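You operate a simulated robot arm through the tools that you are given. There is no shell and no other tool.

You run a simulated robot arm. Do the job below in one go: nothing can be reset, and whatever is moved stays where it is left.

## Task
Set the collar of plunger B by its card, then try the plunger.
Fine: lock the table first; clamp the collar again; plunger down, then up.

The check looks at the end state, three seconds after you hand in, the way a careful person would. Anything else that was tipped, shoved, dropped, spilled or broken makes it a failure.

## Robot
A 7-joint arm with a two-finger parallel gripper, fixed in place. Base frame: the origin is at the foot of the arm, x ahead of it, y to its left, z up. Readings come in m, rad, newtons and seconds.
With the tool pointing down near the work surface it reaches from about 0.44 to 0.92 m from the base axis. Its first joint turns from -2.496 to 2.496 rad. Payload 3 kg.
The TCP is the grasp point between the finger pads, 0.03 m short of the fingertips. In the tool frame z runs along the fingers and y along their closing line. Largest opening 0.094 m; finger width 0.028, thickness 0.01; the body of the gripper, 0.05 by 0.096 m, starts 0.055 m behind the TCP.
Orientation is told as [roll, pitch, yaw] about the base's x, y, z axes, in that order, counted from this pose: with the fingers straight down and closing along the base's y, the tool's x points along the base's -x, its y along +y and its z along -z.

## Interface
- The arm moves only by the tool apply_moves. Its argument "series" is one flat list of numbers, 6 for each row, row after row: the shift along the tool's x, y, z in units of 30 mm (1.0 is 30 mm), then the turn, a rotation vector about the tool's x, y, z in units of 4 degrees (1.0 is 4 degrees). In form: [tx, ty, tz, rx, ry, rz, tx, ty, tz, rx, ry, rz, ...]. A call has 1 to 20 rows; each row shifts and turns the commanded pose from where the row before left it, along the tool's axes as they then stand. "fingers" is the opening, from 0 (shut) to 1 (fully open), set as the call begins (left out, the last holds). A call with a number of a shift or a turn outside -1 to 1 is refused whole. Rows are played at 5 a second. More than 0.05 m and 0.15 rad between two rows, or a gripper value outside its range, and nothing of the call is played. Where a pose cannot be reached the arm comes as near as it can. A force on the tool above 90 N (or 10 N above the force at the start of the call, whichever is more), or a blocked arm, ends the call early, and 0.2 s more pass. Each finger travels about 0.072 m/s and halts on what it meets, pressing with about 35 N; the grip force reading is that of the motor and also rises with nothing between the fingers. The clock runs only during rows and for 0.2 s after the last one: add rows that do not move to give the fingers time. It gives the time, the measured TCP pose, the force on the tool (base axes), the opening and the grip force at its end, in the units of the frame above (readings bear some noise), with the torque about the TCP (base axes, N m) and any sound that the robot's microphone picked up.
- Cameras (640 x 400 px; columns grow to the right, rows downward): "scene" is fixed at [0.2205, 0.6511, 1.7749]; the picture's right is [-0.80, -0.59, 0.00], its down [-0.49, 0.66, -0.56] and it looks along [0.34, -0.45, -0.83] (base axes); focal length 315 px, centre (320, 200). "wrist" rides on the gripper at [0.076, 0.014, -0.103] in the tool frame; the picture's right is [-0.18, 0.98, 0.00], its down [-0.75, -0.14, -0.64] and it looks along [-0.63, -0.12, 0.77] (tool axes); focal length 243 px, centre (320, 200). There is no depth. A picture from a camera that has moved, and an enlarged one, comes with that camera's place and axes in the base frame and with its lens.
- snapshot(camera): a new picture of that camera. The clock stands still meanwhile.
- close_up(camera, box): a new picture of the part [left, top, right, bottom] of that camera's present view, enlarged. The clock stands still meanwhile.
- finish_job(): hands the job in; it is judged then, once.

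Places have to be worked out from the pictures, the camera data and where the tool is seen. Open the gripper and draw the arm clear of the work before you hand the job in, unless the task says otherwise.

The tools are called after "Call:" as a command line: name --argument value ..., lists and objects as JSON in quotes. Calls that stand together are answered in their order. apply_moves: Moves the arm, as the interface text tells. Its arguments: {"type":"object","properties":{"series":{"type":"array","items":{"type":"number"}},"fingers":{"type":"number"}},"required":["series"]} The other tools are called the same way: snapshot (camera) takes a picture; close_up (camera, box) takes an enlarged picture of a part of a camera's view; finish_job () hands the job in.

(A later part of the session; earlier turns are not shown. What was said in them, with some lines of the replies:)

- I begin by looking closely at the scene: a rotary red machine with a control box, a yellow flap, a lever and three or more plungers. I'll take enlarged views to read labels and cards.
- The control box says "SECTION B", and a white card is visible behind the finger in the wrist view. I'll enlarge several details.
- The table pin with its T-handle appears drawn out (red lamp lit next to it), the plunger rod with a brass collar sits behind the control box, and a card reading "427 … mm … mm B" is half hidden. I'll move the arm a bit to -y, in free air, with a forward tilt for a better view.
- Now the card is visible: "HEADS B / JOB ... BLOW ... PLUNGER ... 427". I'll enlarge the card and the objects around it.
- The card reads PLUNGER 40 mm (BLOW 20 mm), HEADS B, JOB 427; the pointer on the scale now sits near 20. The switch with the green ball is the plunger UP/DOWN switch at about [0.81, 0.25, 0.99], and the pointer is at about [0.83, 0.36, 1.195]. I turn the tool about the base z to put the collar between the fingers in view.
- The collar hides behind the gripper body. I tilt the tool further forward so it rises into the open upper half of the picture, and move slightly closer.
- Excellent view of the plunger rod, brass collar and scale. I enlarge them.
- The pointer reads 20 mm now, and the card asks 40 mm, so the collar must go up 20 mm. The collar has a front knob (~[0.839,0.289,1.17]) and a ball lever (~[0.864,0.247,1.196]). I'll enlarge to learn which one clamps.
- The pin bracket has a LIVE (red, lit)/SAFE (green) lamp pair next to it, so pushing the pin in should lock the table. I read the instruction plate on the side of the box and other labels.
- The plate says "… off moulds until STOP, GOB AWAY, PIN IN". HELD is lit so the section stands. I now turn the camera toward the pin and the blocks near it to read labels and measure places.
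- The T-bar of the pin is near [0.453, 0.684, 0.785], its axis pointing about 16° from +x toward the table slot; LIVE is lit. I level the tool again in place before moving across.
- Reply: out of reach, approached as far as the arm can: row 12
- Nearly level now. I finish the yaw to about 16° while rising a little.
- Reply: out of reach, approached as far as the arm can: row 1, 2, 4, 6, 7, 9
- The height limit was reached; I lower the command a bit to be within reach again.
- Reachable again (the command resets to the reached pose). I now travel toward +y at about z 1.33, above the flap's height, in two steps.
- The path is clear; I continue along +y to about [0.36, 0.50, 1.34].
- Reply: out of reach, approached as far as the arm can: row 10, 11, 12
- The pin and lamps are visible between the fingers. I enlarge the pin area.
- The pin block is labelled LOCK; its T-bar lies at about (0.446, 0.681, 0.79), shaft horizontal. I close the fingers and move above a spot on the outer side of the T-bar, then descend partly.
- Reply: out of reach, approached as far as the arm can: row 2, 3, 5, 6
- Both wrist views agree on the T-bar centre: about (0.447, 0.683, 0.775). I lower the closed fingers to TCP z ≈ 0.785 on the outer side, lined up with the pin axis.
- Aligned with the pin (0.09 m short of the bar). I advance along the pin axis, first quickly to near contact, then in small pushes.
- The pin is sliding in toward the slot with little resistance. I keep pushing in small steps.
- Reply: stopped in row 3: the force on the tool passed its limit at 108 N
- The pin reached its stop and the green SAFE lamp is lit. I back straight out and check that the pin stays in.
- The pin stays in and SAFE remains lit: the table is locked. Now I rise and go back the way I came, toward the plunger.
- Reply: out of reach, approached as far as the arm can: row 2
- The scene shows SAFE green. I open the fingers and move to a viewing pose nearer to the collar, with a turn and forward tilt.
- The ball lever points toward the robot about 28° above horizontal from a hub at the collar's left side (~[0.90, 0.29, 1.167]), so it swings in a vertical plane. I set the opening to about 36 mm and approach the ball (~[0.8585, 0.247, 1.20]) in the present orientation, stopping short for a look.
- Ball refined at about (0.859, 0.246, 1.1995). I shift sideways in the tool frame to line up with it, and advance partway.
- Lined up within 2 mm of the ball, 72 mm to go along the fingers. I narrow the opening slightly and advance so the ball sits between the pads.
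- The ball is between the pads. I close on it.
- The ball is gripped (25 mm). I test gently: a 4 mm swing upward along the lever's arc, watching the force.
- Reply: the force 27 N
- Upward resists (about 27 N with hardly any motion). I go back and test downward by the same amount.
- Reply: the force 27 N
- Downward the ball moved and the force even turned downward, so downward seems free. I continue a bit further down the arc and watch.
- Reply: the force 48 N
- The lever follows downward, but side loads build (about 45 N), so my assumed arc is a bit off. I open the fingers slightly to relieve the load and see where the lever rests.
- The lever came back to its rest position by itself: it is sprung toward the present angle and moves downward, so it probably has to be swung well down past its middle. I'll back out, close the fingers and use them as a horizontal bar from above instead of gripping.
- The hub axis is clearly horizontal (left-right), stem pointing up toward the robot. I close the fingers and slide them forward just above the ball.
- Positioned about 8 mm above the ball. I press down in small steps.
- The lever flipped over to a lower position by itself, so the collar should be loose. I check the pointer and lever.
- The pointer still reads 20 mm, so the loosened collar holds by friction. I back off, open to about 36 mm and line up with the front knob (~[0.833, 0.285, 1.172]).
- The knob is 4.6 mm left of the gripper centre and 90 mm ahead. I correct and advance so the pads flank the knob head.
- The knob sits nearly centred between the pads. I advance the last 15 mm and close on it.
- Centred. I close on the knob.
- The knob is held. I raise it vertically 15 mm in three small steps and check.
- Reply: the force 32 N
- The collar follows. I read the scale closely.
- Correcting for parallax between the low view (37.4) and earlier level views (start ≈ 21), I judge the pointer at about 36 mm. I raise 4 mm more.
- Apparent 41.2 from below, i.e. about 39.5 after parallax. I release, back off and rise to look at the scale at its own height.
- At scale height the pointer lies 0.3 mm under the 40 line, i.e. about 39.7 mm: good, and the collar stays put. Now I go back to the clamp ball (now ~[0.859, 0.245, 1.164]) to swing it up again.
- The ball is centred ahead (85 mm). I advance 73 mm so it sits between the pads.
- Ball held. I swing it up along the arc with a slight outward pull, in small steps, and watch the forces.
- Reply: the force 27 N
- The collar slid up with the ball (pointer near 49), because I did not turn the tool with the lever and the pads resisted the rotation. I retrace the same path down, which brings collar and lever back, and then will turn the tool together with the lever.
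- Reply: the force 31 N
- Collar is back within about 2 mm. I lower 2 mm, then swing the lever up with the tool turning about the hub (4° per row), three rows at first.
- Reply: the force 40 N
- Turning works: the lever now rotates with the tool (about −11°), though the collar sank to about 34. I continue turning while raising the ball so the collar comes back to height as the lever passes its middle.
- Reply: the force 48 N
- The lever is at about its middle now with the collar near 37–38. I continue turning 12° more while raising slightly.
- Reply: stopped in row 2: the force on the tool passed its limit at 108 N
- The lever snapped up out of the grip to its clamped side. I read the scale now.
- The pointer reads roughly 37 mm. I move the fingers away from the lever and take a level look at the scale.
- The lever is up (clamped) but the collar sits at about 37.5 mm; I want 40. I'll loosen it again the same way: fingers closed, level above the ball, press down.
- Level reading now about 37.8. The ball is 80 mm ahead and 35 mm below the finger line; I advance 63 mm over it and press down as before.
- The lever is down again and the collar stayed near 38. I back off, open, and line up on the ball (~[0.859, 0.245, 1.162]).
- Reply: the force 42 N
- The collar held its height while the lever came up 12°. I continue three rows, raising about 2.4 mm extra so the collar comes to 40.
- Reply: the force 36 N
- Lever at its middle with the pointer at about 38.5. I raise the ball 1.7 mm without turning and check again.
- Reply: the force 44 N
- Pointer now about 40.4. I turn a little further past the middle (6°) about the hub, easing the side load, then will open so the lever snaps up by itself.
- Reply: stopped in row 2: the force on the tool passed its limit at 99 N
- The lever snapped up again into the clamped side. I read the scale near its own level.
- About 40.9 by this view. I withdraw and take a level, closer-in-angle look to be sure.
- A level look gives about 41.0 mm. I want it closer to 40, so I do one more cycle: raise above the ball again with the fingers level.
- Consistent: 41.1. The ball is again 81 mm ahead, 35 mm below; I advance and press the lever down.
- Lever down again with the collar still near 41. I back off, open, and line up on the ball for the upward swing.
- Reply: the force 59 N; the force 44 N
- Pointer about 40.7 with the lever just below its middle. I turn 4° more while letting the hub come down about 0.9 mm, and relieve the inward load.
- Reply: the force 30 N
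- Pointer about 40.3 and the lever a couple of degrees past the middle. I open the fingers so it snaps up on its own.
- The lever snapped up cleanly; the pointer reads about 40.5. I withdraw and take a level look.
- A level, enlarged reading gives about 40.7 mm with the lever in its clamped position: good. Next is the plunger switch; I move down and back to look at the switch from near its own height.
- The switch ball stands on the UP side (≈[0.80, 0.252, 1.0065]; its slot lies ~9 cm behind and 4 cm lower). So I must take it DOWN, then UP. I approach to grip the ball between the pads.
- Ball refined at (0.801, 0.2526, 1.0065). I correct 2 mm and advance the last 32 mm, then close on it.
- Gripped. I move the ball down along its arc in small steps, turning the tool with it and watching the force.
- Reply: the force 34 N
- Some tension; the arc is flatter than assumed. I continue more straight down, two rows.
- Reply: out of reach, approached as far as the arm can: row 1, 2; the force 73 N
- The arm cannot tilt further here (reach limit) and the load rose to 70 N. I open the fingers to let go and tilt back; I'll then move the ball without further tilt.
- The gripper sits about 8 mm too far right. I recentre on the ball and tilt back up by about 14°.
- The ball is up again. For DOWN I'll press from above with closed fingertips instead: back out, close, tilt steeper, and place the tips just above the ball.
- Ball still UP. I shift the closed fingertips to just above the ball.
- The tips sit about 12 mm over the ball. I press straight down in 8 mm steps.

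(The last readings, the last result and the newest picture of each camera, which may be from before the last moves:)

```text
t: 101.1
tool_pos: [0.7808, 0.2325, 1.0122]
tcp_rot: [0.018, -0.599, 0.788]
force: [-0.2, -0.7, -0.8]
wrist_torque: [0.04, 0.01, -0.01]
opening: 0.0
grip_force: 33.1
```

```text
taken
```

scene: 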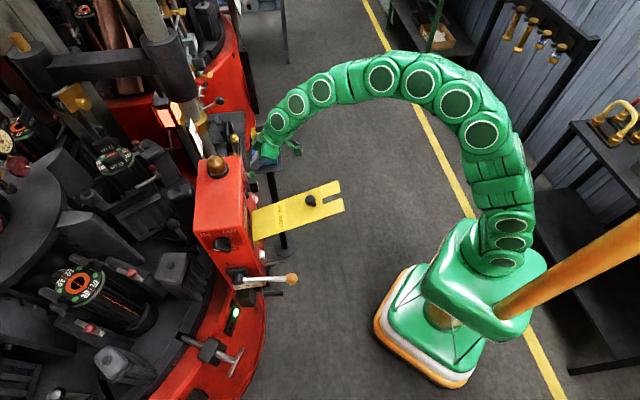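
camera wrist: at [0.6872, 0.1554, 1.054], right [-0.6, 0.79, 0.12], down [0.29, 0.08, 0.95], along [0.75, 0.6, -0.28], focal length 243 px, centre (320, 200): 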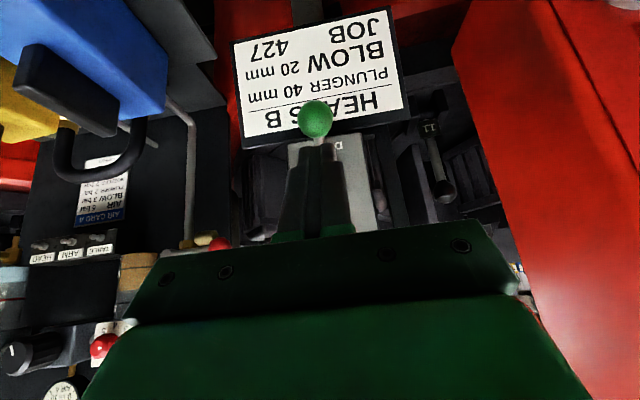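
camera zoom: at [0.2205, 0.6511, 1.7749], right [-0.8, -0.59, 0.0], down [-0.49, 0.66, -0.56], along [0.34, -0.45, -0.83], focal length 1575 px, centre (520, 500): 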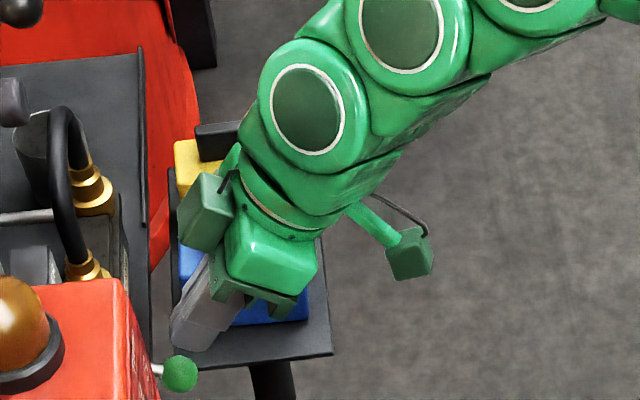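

The switch snapped to DOWN and the overhead arm of the plunger is moving down. I raise the fingers clear a little and wait for the stroke to finish.

Call:
apply_moves --series '[0, 0, -0.5, 0, 0, 0, 0, 0, -0.5, 0, 0, 0, 0, 0, 0, 0, 0, 0, 0, 0, 0, 0, 0, 0, 0, 0, 0, 0, 0, 0, 0, 0, 0, 0, 0, 0, 0, 0, 0, 0, 0, 0, 0, 0, 0, 0, 0, 0, 0, 0, 0, 0, 0, 0, 0, 0, 0, 0, 0, 0, 0, 0, 0, 0, 0, 0, 0, 0, 0, 0, 0, 0]'

Call:
snapshot --camera "scene"

Call:
close_up --camera "scene" --box '[0, 0, 240, 200]'

Call:
close_up --camera "scene" --box '[180, 70, 250, 126]'

Call:
snapshot --camera "wrist"

```text
t: 103.7
tool_pos: [0.7683, 0.2184, 1.0383]
tcp_rot: [0.016, -0.602, 0.789]
force: [0.9, 0.7, 0.1]
wrist_torque: [-0.01, -0.03, 0.02]
opening: 0.0002
grip_force: 33.1
```

```text
taken
```

scene: 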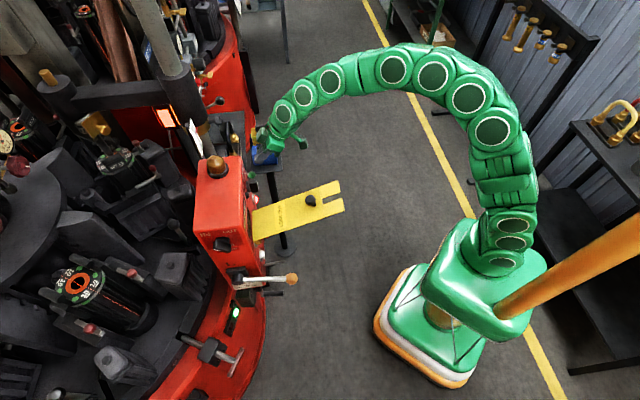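

```text
2.00 times, centred on (120, 100) of scene
camera zoom: at [0.2205, 0.6511, 1.7749], right [-0.8, -0.59, 0.0], down [-0.49, 0.66, -0.56], along [0.34, -0.45, -0.83], focal length 630 px, centre (720, 400)
```

zoom: 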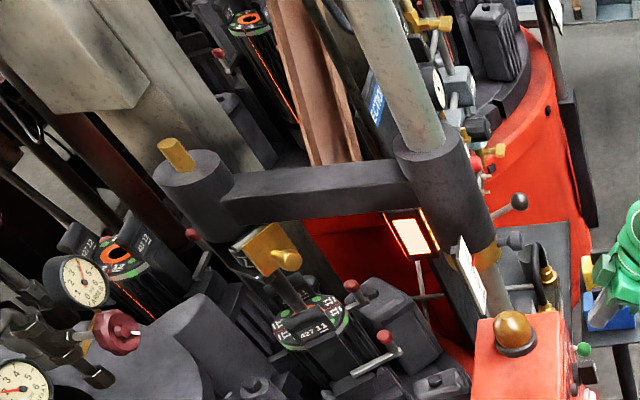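

```text
7.14 times, centred on (215, 98) of scene
camera zoom: at [0.2205, 0.6511, 1.7749], right [-0.8, -0.59, 0.0], down [-0.49, 0.66, -0.56], along [0.34, -0.45, -0.83], focal length 2249 px, centre (1070, 929)
```

zoom: 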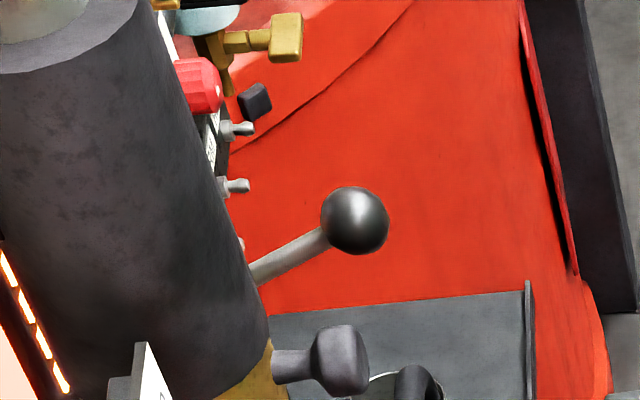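

```text
taken
camera wrist: at [0.675, 0.1422, 1.0797], right [-0.6, 0.79, 0.12], down [0.29, 0.08, 0.95], along [0.75, 0.6, -0.28], focal length 243 px, centre (320, 200)
```

wrist: 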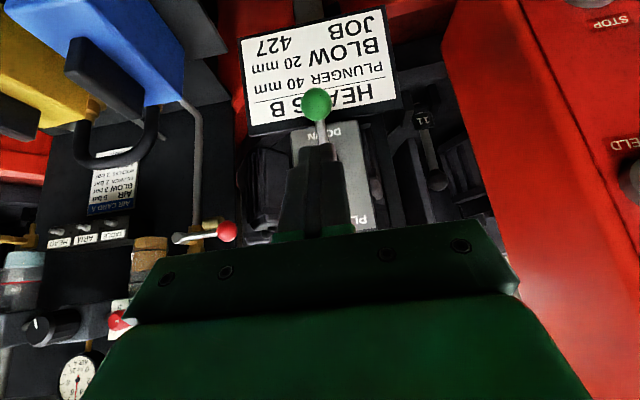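

The plunger came down and rests on the collar; the clamp lever stayed put. The switch ball is now at about (0.799, 0.252, 0.952). I open the fingers and line up to grip it and take it UP.

Call:
apply_moves --series '[0, 0, 0, 0, -1, 0, 0, 0, 0, 0, -1, 0, 0.425, 0.023, 0, 0, -0.1, 0, 0.425, 0.023, 0, 0, 0, 0, 0, 0, 0.7, 0, 0, 0, 0, 0, 0.7, 0, 0, 0, 0, 0, 0, 0, 0, 0]' --fingers 0.42

Call:
snapshot --camera "wrist"

Call:
close_up --camera "wrist" --box '[230, 50, 430, 220]'

Call:
close_up --camera "scene" --box '[230, 100, 330, 180]'

```text
t: 105.3
tool_pos: [0.7735, 0.2273, 0.9894]
tcp_rot: [0.017, -0.747, 0.785]
force: [0.5, -0.4, 0.8]
wrist_torque: [-0.01, -0.02, 0.0]
opening: 0.0396
grip_force: 0.1
```

```text
taken
camera wrist: at [0.6773, 0.1479, 1.0123], right [-0.61, 0.78, 0.14], down [0.19, -0.02, 0.98], along [0.77, 0.62, -0.14], focal length 243 px, centre (320, 200)
```

wrist: 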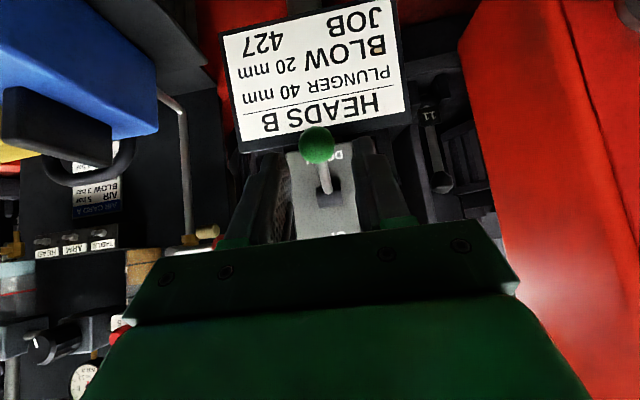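

```text
2.35 times, centred on (330, 135) of wrist
camera zoom: at [0.6773, 0.1479, 1.0123], right [-0.61, 0.78, 0.14], down [0.19, -0.02, 0.98], along [0.77, 0.62, -0.14], focal length 571 px, centre (296, 353)
```

zoom: 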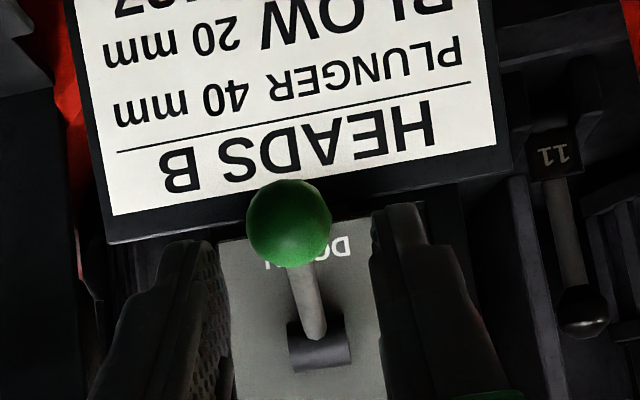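

```text
5.00 times, centred on (280, 140) of scene
camera zoom: at [0.2205, 0.6511, 1.7749], right [-0.8, -0.59, 0.0], down [-0.49, 0.66, -0.56], along [0.34, -0.45, -0.83], focal length 1575 px, centre (520, 500)
```

zoom: 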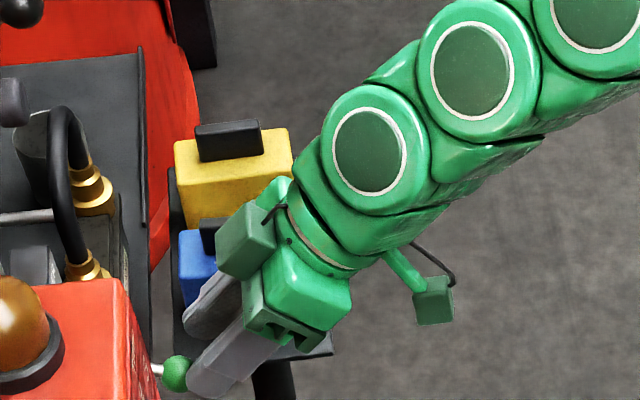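

Call:
apply_moves --series '[0, -0.045, 0.65, 0, 0, 0, 0, 0, 0.66, 0, 0, 0, 0, 0, 0, 0, 0, 0]'

Call:
close_up --camera "wrist" --box '[230, 50, 430, 220]'

Call:
close_up --camera "scene" --box '[230, 100, 330, 180]'

```text
t: 106.1
tool_pos: [0.7932, 0.2461, 0.96]
tcp_rot: [0.022, -0.745, 0.786]
force: [1.1, -1.0, 0.1]
wrist_torque: [-0.01, 0.02, -0.03]
opening: 0.0393
grip_force: 0.1
```

```text
2.35 times, centred on (330, 135) of wrist
camera zoom: at [0.6963, 0.1659, 0.9838], right [-0.61, 0.78, 0.14], down [0.19, -0.02, 0.98], along [0.77, 0.62, -0.14], focal length 571 px, centre (296, 353)
```

zoom: 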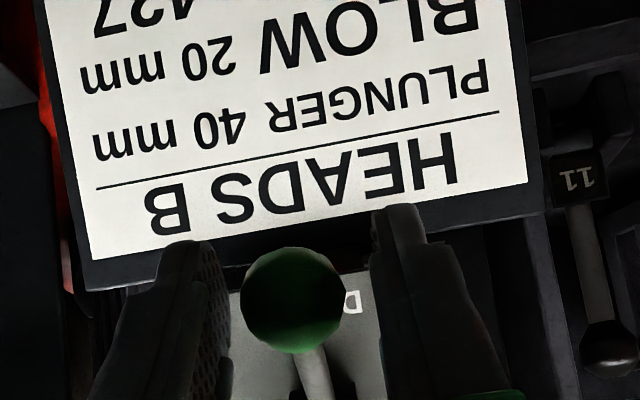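

```text
5.00 times, centred on (280, 140) of scene
camera zoom: at [0.2205, 0.6511, 1.7749], right [-0.8, -0.59, 0.0], down [-0.49, 0.66, -0.56], along [0.34, -0.45, -0.83], focal length 1575 px, centre (520, 500)
```

zoom: 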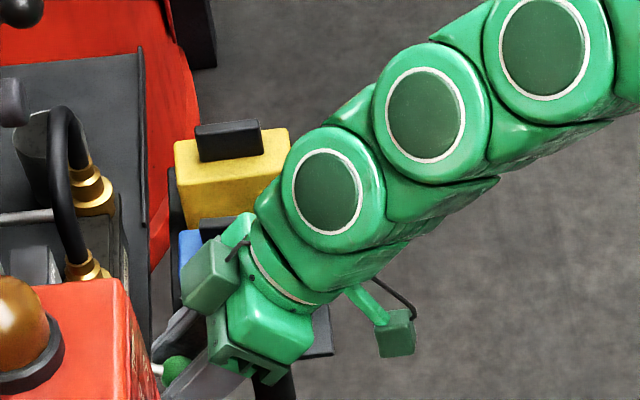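

Centred on the ball. I close on it and start raising it along its arc, turning the tool slightly with it.

Call:
apply_moves --series '[0, 0, 0, 0, 0, 0, 0, 0, 0, 0, 0, 0, 0, 0, 0, 0, 0, 0]' --fingers 0

Call:
apply_moves --series '[-0.056, 0, -0.134, 0, 0.5, 0, -0.061, 0, -0.131, 0, 0.5, 0, -0.066, 0, -0.129, 0, 0.5, 0, -0.072, 0, -0.127, 0, 0.5, 0]'

Call:
close_up --camera "wrist" --box '[230, 50, 430, 220]'

```text
t: 106.9
tool_pos: [0.7935, 0.2443, 0.9601]
tcp_rot: [0.017, -0.746, 0.785]
force: [12.6, -6.6, -6.8]
wrist_torque: [-0.35, 0.16, -0.11]
opening: 0.0253
grip_force: 45.4
```

```text
t: 107.9
tool_pos: [0.7909, 0.2411, 0.9759]
tcp_rot: [0.019, -0.604, 0.79]
force: [-0.3, -17.9, -21.6]
wrist_torque: [-1.03, 0.88, -0.1]
opening: 0.0252
grip_force: 44.8
```

```text
2.35 times, centred on (330, 135) of wrist
camera zoom: at [0.6978, 0.1657, 1.017], right [-0.6, 0.79, 0.12], down [0.29, 0.07, 0.95], along [0.75, 0.6, -0.27], focal length 571 px, centre (296, 353)
```

zoom: 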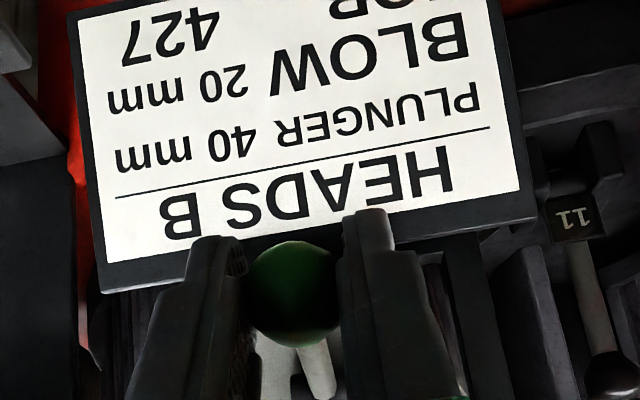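

Moving fine (force about 28 N). I continue up past the middle.

Call:
apply_moves --series '[-0.073, 0, -0.126, 0, 0.5, 0, -0.078, 0, -0.125, 0, 0.5, 0, -0.083, 0, -0.12, 0, 0.5, 0, -0.087, 0, -0.12, 0, 0.5, 0, 0, 0, 0, 0, 0, 0]'

Call:
close_up --camera "wrist" --box '[230, 50, 430, 220]'

Call:
close_up --camera "scene" --box '[0, 0, 240, 200]'

```text
t: 109.1
tool_pos: [0.7923, 0.2437, 0.9952]
tcp_rot: [0.014, -0.468, 0.792]
force: [11.3, -7.3, -17.9]
wrist_torque: [-0.95, 0.72, -0.02]
opening: 0.0253
grip_force: 45.4
```

```text
2.35 times, centred on (330, 135) of wrist
camera zoom: at [0.7035, 0.1714, 1.0518], right [-0.59, 0.8, 0.1], down [0.38, 0.17, 0.91], along [0.71, 0.57, -0.4], focal length 571 px, centre (296, 353)
```

zoom: 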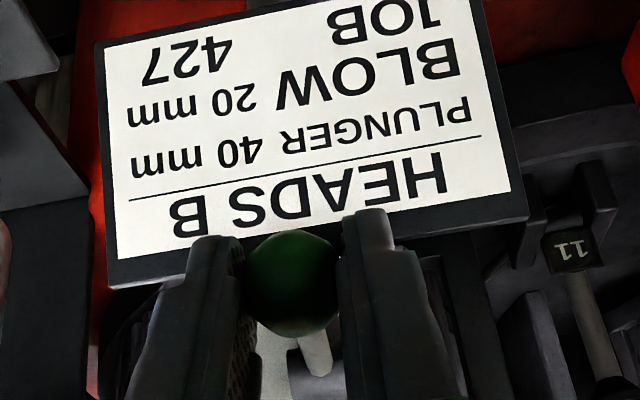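

```text
2.00 times, centred on (120, 100) of scene
camera zoom: at [0.2205, 0.6511, 1.7749], right [-0.8, -0.59, 0.0], down [-0.49, 0.66, -0.56], along [0.34, -0.45, -0.83], focal length 630 px, centre (720, 400)
```

zoom: 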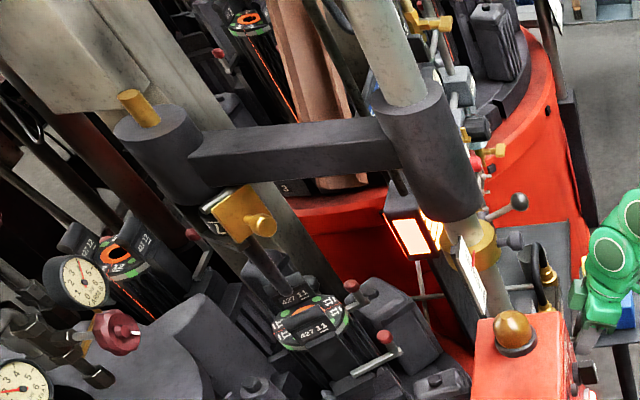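

The plunger head is already rising again, so the switch is past its middle. I open the fingers to let it snap fully UP.

Call:
apply_moves --series '[0, 0, 0, 0, 0, 0, 0, 0, 0, 0, 0, 0, 0, 0, 0, 0, 0, 0]' --fingers 0.45

Call:
close_up --camera "wrist" --box '[230, 50, 430, 220]'

Call:
close_up --camera "scene" --box '[230, 100, 330, 180]'

```text
t: 109.9
tool_pos: [0.7929, 0.2423, 0.9961]
tcp_rot: [0.015, -0.468, 0.793]
force: [-0.1, -0.2, -0.6]
wrist_torque: [-0.01, 0.0, 0.02]
opening: 0.0422
grip_force: 0.0
```

```text
2.35 times, centred on (330, 135) of wrist
camera zoom: at [0.7032, 0.1713, 1.0521], right [-0.59, 0.8, 0.1], down [0.38, 0.17, 0.91], along [0.72, 0.57, -0.4], focal length 571 px, centre (296, 353)
```

zoom: 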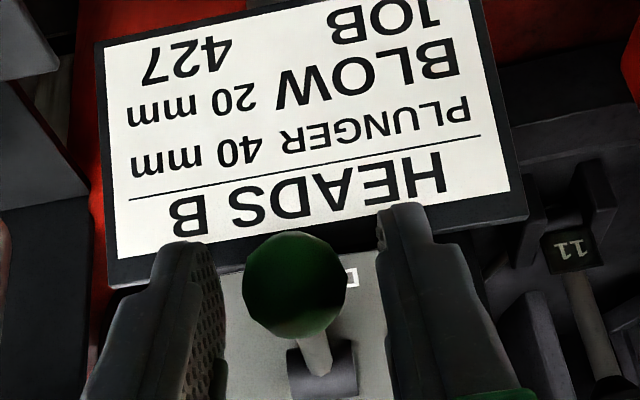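

```text
5.00 times, centred on (280, 140) of scene
camera zoom: at [0.2205, 0.6511, 1.7749], right [-0.8, -0.59, 0.0], down [-0.49, 0.66, -0.56], along [0.34, -0.45, -0.83], focal length 1575 px, centre (520, 500)
```

zoom: 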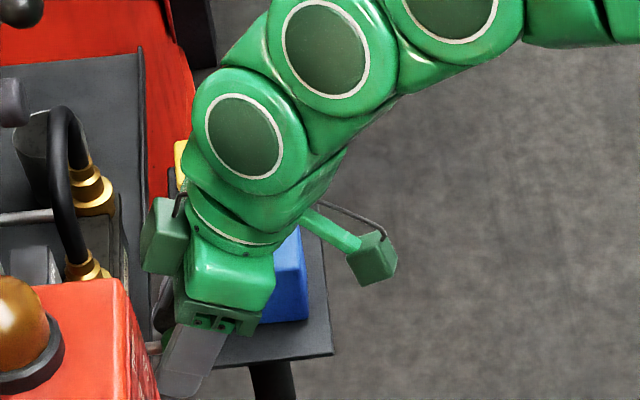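

The ball seems to be near the middle still; I wait a moment and look again.

Call:
apply_moves --series '[0, 0, 0, 0, 0, 0, 0, 0, 0, 0, 0, 0, 0, 0, 0, 0, 0, 0, 0, 0, 0, 0, 0, 0, 0, 0, 0, 0, 0, 0]'

Call:
snapshot --camera "wrist"

Call:
close_up --camera "wrist" --box '[230, 50, 430, 220]'

Call:
snapshot --camera "scene"

```text
t: 111.1
tool_pos: [0.793, 0.2415, 0.9959]
tcp_rot: [0.014, -0.468, 0.791]
force: [0.4, 0.3, 1.4]
wrist_torque: [0.01, 0.0, -0.02]
opening: 0.0426
grip_force: 0.1
```

```text
taken
camera wrist: at [0.7033, 0.1712, 1.0521], right [-0.59, 0.8, 0.1], down [0.38, 0.17, 0.91], along [0.72, 0.57, -0.4], focal length 243 px, centre (320, 200)
```

wrist: 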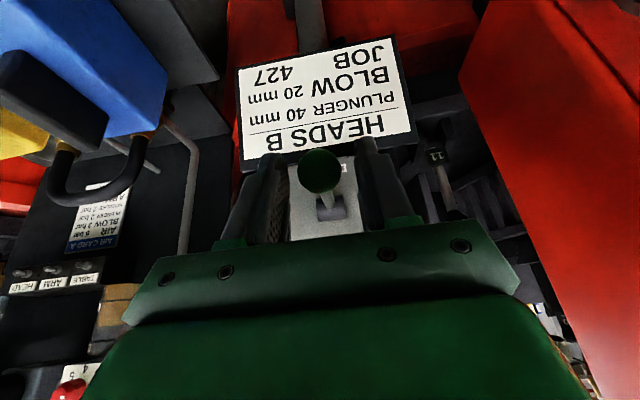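

```text
2.35 times, centred on (330, 135) of wrist
camera zoom: at [0.7033, 0.1712, 1.0521], right [-0.59, 0.8, 0.1], down [0.38, 0.17, 0.91], along [0.72, 0.57, -0.4], focal length 571 px, centre (296, 353)
```

zoom: 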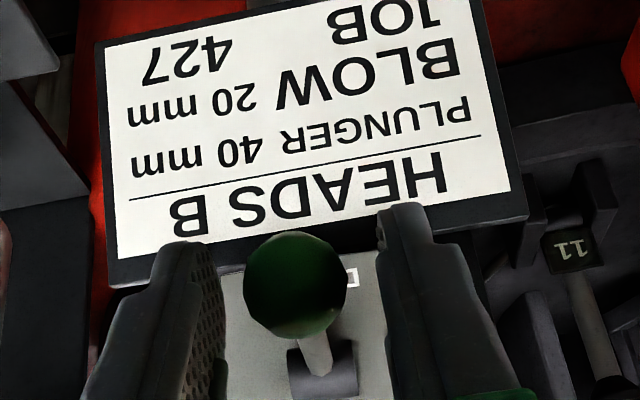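

```text
taken
```

scene: 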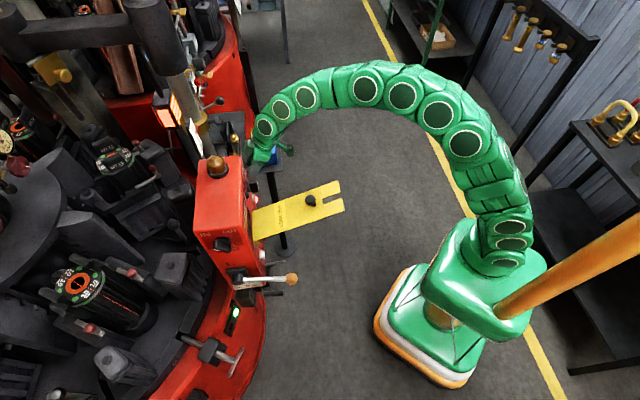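

The plunger is back up, but the switch ball rests just above its middle (z≈0.984). I grip it again and take it further up, then release.

Call:
apply_moves --series '[0, 0, 0, 0, 0, 0, 0, 0, 0, 0, 0, 0, -0.08, 0, -0.119, 0, 0.25, 0, -0.085, 0, -0.116, 0, 0.25, 0, -0.09, 0, -0.113, 0, 0.25, 0, -0.095, 0, -0.11, 0, 0.25, 0]' --fingers 0

Call:
apply_moves --series '[0, 0, 0, 0, 0, 0, 0, 0, 0, 0, 0, 0, 0, 0, 0, 0, 0, 0]' --fingers 0.45

Call:
snapshot --camera "wrist"

Call:
close_up --camera "wrist" --box '[230, 50, 430, 220]'

```text
t: 112.5
tool_pos: [0.7939, 0.2453, 1.0104]
tcp_rot: [0.018, -0.396, 0.792]
force: [-1.8, 3.6, -18.6]
wrist_torque: [-0.8, 0.91, 0.05]
opening: 0.0252
grip_force: 45.4
```

```text
t: 113.3
tool_pos: [0.7945, 0.2455, 1.0104]
tcp_rot: [0.015, -0.398, 0.793]
force: [0.0, -0.8, 0.2]
wrist_torque: [0.01, 0.0, 0.0]
opening: 0.0421
grip_force: 0.0
```

```text
taken
camera wrist: at [0.7091, 0.1763, 1.0766], right [-0.58, 0.81, 0.08], down [0.42, 0.21, 0.88], along [0.69, 0.55, -0.46], focal length 243 px, centre (320, 200)
```

wrist: 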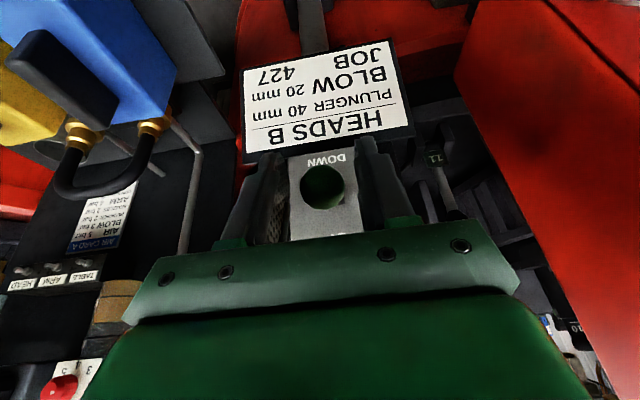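

```text
2.35 times, centred on (330, 135) of wrist
camera zoom: at [0.7091, 0.1763, 1.0766], right [-0.58, 0.81, 0.08], down [0.42, 0.21, 0.88], along [0.69, 0.55, -0.46], focal length 571 px, centre (296, 353)
```

zoom: 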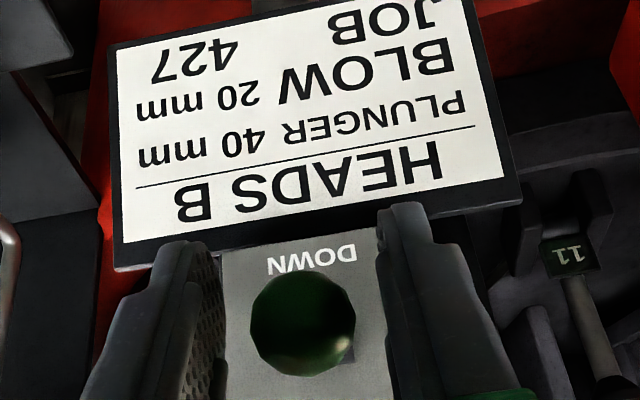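

The ball is now at the UP end. I withdraw up and back, then check switch, collar and lamp.

Call:
apply_moves --series '[0, 0, -0.9, 0, 0, 0, 0, 0, -0.9, 0, 0, 0, 0.6, 0, -0.6, 0, 0, 0, 0.9, 0, -0.5, 0, 0, 0, 0.9, 0, -0.5, 0, 0, 0, 0.9, 0, -0.5, 0, 0, 0, 0.9, 0, -0.5, 0, 0, 0]'

Call:
snapshot --camera "scene"

Call:
close_up --camera "scene" --box '[230, 100, 330, 180]'

Call:
snapshot --camera "wrist"

```text
t: 114.9
tool_pos: [0.6782, 0.1244, 1.0837]
tcp_rot: [0.016, -0.396, 0.792]
force: [0.3, -0.3, -1.0]
wrist_torque: [0.05, -0.02, 0.0]
opening: 0.0424
grip_force: 0.0
```

```text
taken
```

scene: 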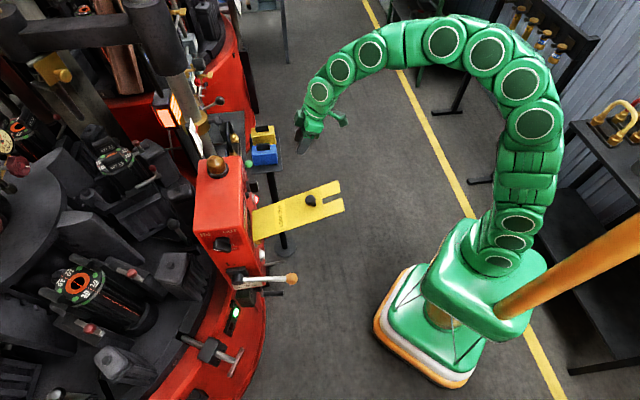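

```text
5.00 times, centred on (280, 140) of scene
camera zoom: at [0.2205, 0.6511, 1.7749], right [-0.8, -0.59, 0.0], down [-0.49, 0.66, -0.56], along [0.34, -0.45, -0.83], focal length 1575 px, centre (520, 500)
```

zoom: 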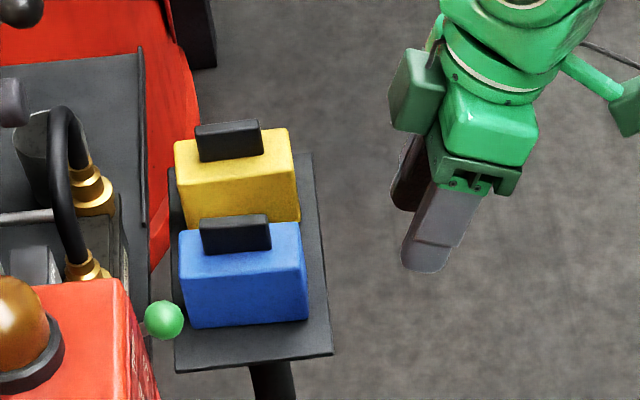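

```text
taken
camera wrist: at [0.5921, 0.0561, 1.1494], right [-0.58, 0.81, 0.09], down [0.42, 0.21, 0.88], along [0.69, 0.55, -0.47], focal length 243 px, centre (320, 200)
```

wrist: 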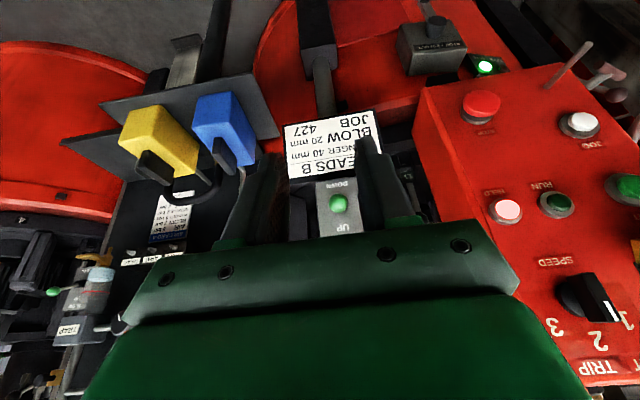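

Switch ball is at its original UP place, SAFE is green and the head is up. I go up for a final level reading of the collar scale.

Call:
apply_moves --series '[0, 0, 0, 0, -1, 0, 0, 0, 0, 0, -1, 0, 0, 0, 0, 0, -1, 0, 0, 0, 0, 0, -1, 0, 0, 0, 0, 0, -1, 0, 0, 0, 0, 0, -1, 0, 0, 0, 0, 0, -0.5, 0, -0.75, 0, -0.66, 0, 0, 0, -0.75, 0, -0.66, 0, 0, 0, -0.75, 0, -0.66, 0, 0, 0, -0.75, 0, -0.66, 0, 0, 0]' --fingers 1

Call:
snapshot --camera "wrist"

```text
t: 117.3
tool_pos: [0.6809, 0.1214, 1.2062]
tcp_rot: [0.021, -0.852, 0.781]
force: [-0.2, 0.4, 0.0]
wrist_torque: [-0.02, -0.04, 0.01]
opening: 0.0941
grip_force: 0.0
```

```text
taken
camera wrist: at [0.5822, 0.0421, 1.2162], right [-0.62, 0.77, 0.15], down [0.12, -0.1, 0.99], along [0.78, 0.63, -0.03], focal length 243 px, centre (320, 200)
```

wrist: 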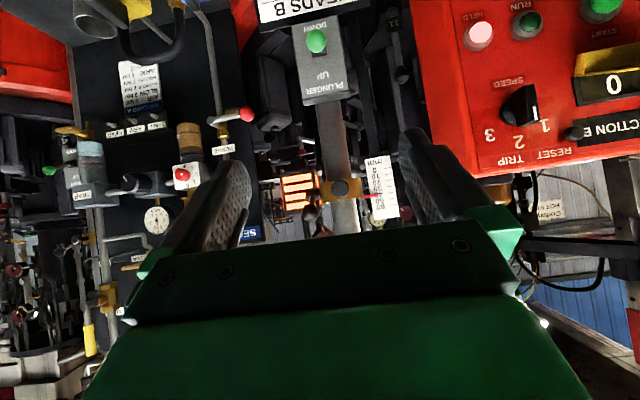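

Call:
close_up --camera "wrist" --box '[355, 150, 405, 220]'

Call:
close_up --camera "wrist" --box '[360, 180, 400, 205]'

Call:
close_up --camera "wrist" --box '[285, 150, 385, 220]'

Call:
close_up --camera "scene" --box '[180, 70, 250, 126]'

```text
5.71 times, centred on (380, 185) of wrist
camera zoom: at [0.5822, 0.0421, 1.2162], right [-0.62, 0.77, 0.15], down [0.12, -0.1, 0.99], along [0.78, 0.63, -0.03], focal length 1386 px, centre (-23, 286)
```

zoom: 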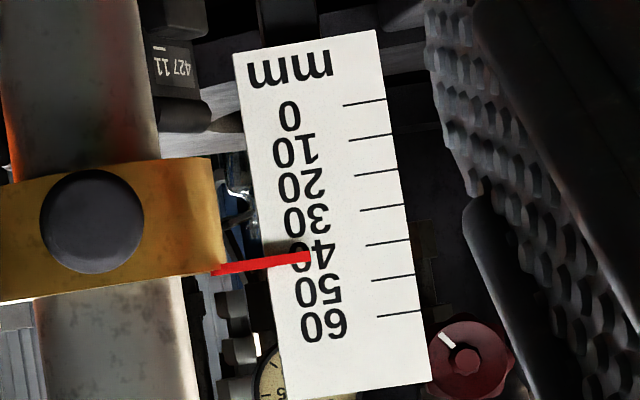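

```text
16.00 times, centred on (380, 192) of wrist
camera zoom: at [0.5822, 0.0421, 1.2162], right [-0.62, 0.77, 0.15], down [0.12, -0.1, 0.99], along [0.78, 0.63, -0.03], focal length 3882 px, centre (-640, 320)
```

zoom: 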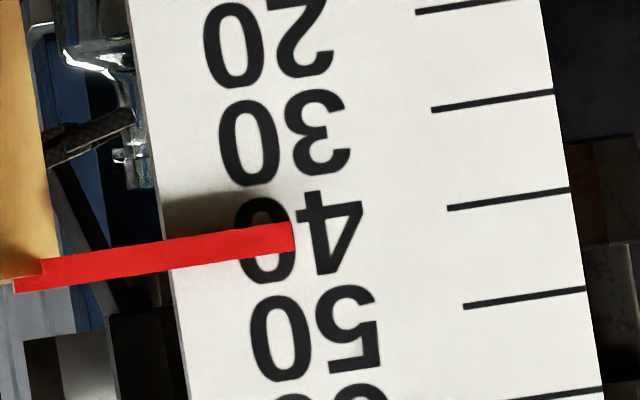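

```text
5.71 times, centred on (335, 185) of wrist
camera zoom: at [0.5822, 0.0421, 1.2162], right [-0.62, 0.77, 0.15], down [0.12, -0.1, 0.99], along [0.78, 0.63, -0.03], focal length 1386 px, centre (234, 286)
```

zoom: 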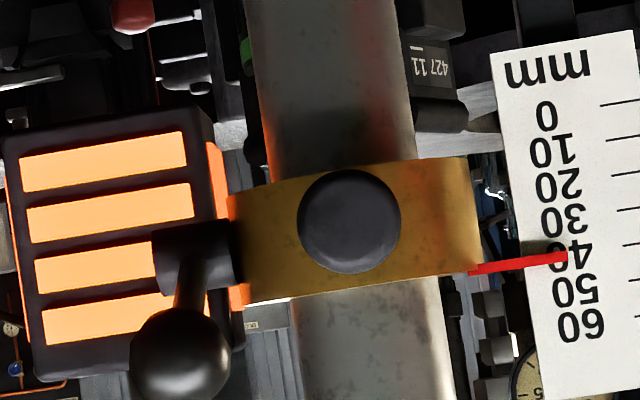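

```text
7.14 times, centred on (215, 98) of scene
camera zoom: at [0.2205, 0.6511, 1.7749], right [-0.8, -0.59, 0.0], down [-0.49, 0.66, -0.56], along [0.34, -0.45, -0.83], focal length 2249 px, centre (1070, 929)
```

zoom: 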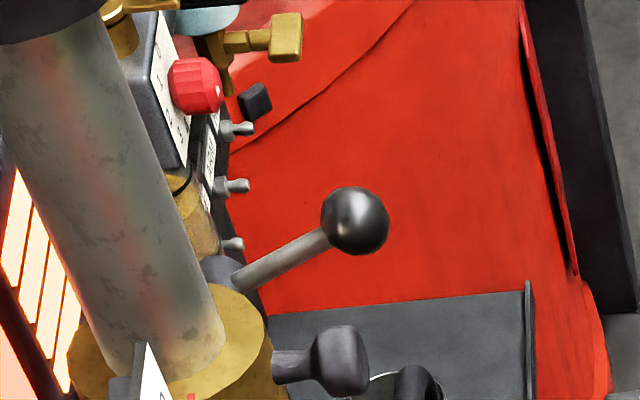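

Final reading about 40.6 mm with the clamp lever up, unchanged by the stroke. I open the gripper fully and draw the arm well clear.

Call:
apply_moves --series '[0.448, 0, -0.873, 0, 0, 0, 0.448, 0, -0.873, 0, 0, 0, 0.448, 0, -0.873, 0, 0, 0, 0.448, 0, -0.873, 0, 0, 0, 0.448, 0, -0.873, 0, 0, 0, 0.448, 0, -0.873, 0, 0, 0, 0, 0, 0, 0, 0, 0]' --fingers 1

Call:
snapshot --camera "scene"

Call:
snapshot --camera "wrist"

Call:
close_up --camera "scene" --box '[170, 290, 280, 400]'

Call:
close_up --camera "scene" --box '[0, 0, 300, 200]'

```text
t: 118.9
tool_pos: [0.5628, -0.0004, 1.2476]
tcp_rot: [0.018, -0.852, 0.785]
force: [0.5, -0.1, 0.1]
wrist_torque: [0.0, 0.03, 0.04]
opening: 0.0938
grip_force: 0.1
```

```text
taken
```

scene: 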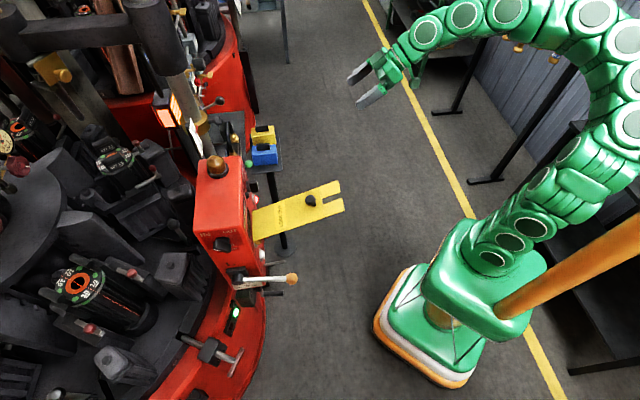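

```text
taken
camera wrist: at [0.4638, -0.0812, 1.2576], right [-0.62, 0.77, 0.15], down [0.12, -0.1, 0.99], along [0.78, 0.63, -0.03], focal length 243 px, centre (320, 200)
```

wrist: 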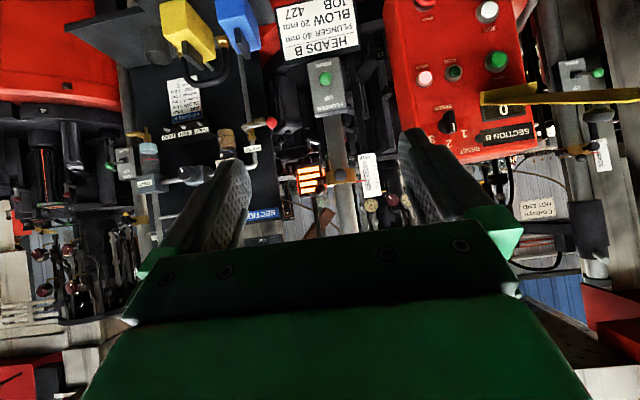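

```text
3.64 times, centred on (225, 345) of scene
camera zoom: at [0.2205, 0.6511, 1.7749], right [-0.8, -0.59, 0.0], down [-0.49, 0.66, -0.56], along [0.34, -0.45, -0.83], focal length 1145 px, centre (666, -327)
```

zoom: 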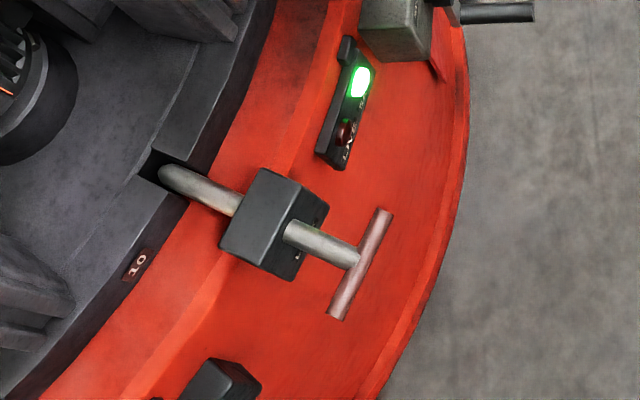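

```text
2.00 times, centred on (150, 100) of scene
camera zoom: at [0.2205, 0.6511, 1.7749], right [-0.8, -0.59, 0.0], down [-0.49, 0.66, -0.56], along [0.34, -0.45, -0.83], focal length 630 px, centre (660, 400)
```

zoom: 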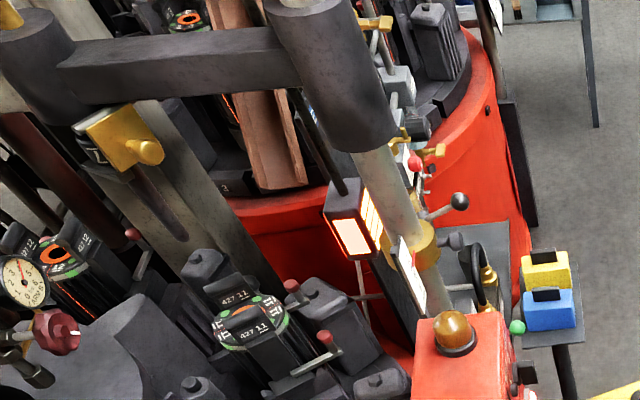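

The pin is in with SAFE lit and the collar is clamped at about 40.6 mm on the scale. The plunger has been down onto the collar and back up, the switch is at UP, and nothing else looks disturbed. The gripper is open and the arm is clear, so I hand in.

Call:
finish_job

```text
The job is handed in.
```

I set the plunger B collar by its card, clamped it again and tried the plunger. I have handed the job in.

- **Table lock:** I pushed the lock pin in until it hit its stop. The SAFE lamp came on green and was still lit at the end.
- **Collar:** The card (HEADS B, job 427) gives PLUNGER 40 mm. The final level reading, taken after the plunger try, was about 40.6 mm. Reclamping kept shifting the collar, so this took three clampings (earlier readings were about 37.5 and 41 mm). I stopped at 40.6 because the scale is only marked every 10 mm.
- **Plunger try:** I switched the plunger DOWN and the head came down and rested on the collar. I then switched it UP and the head rose fully. On the way up the switch first stopped just past its middle, so I moved it the rest of the way to its UP position. The stroke did not move the collar or the clamp lever.
- **Surroundings:** The final pictures show nothing else tipped or moved. The gripper is open and the arm is clear.
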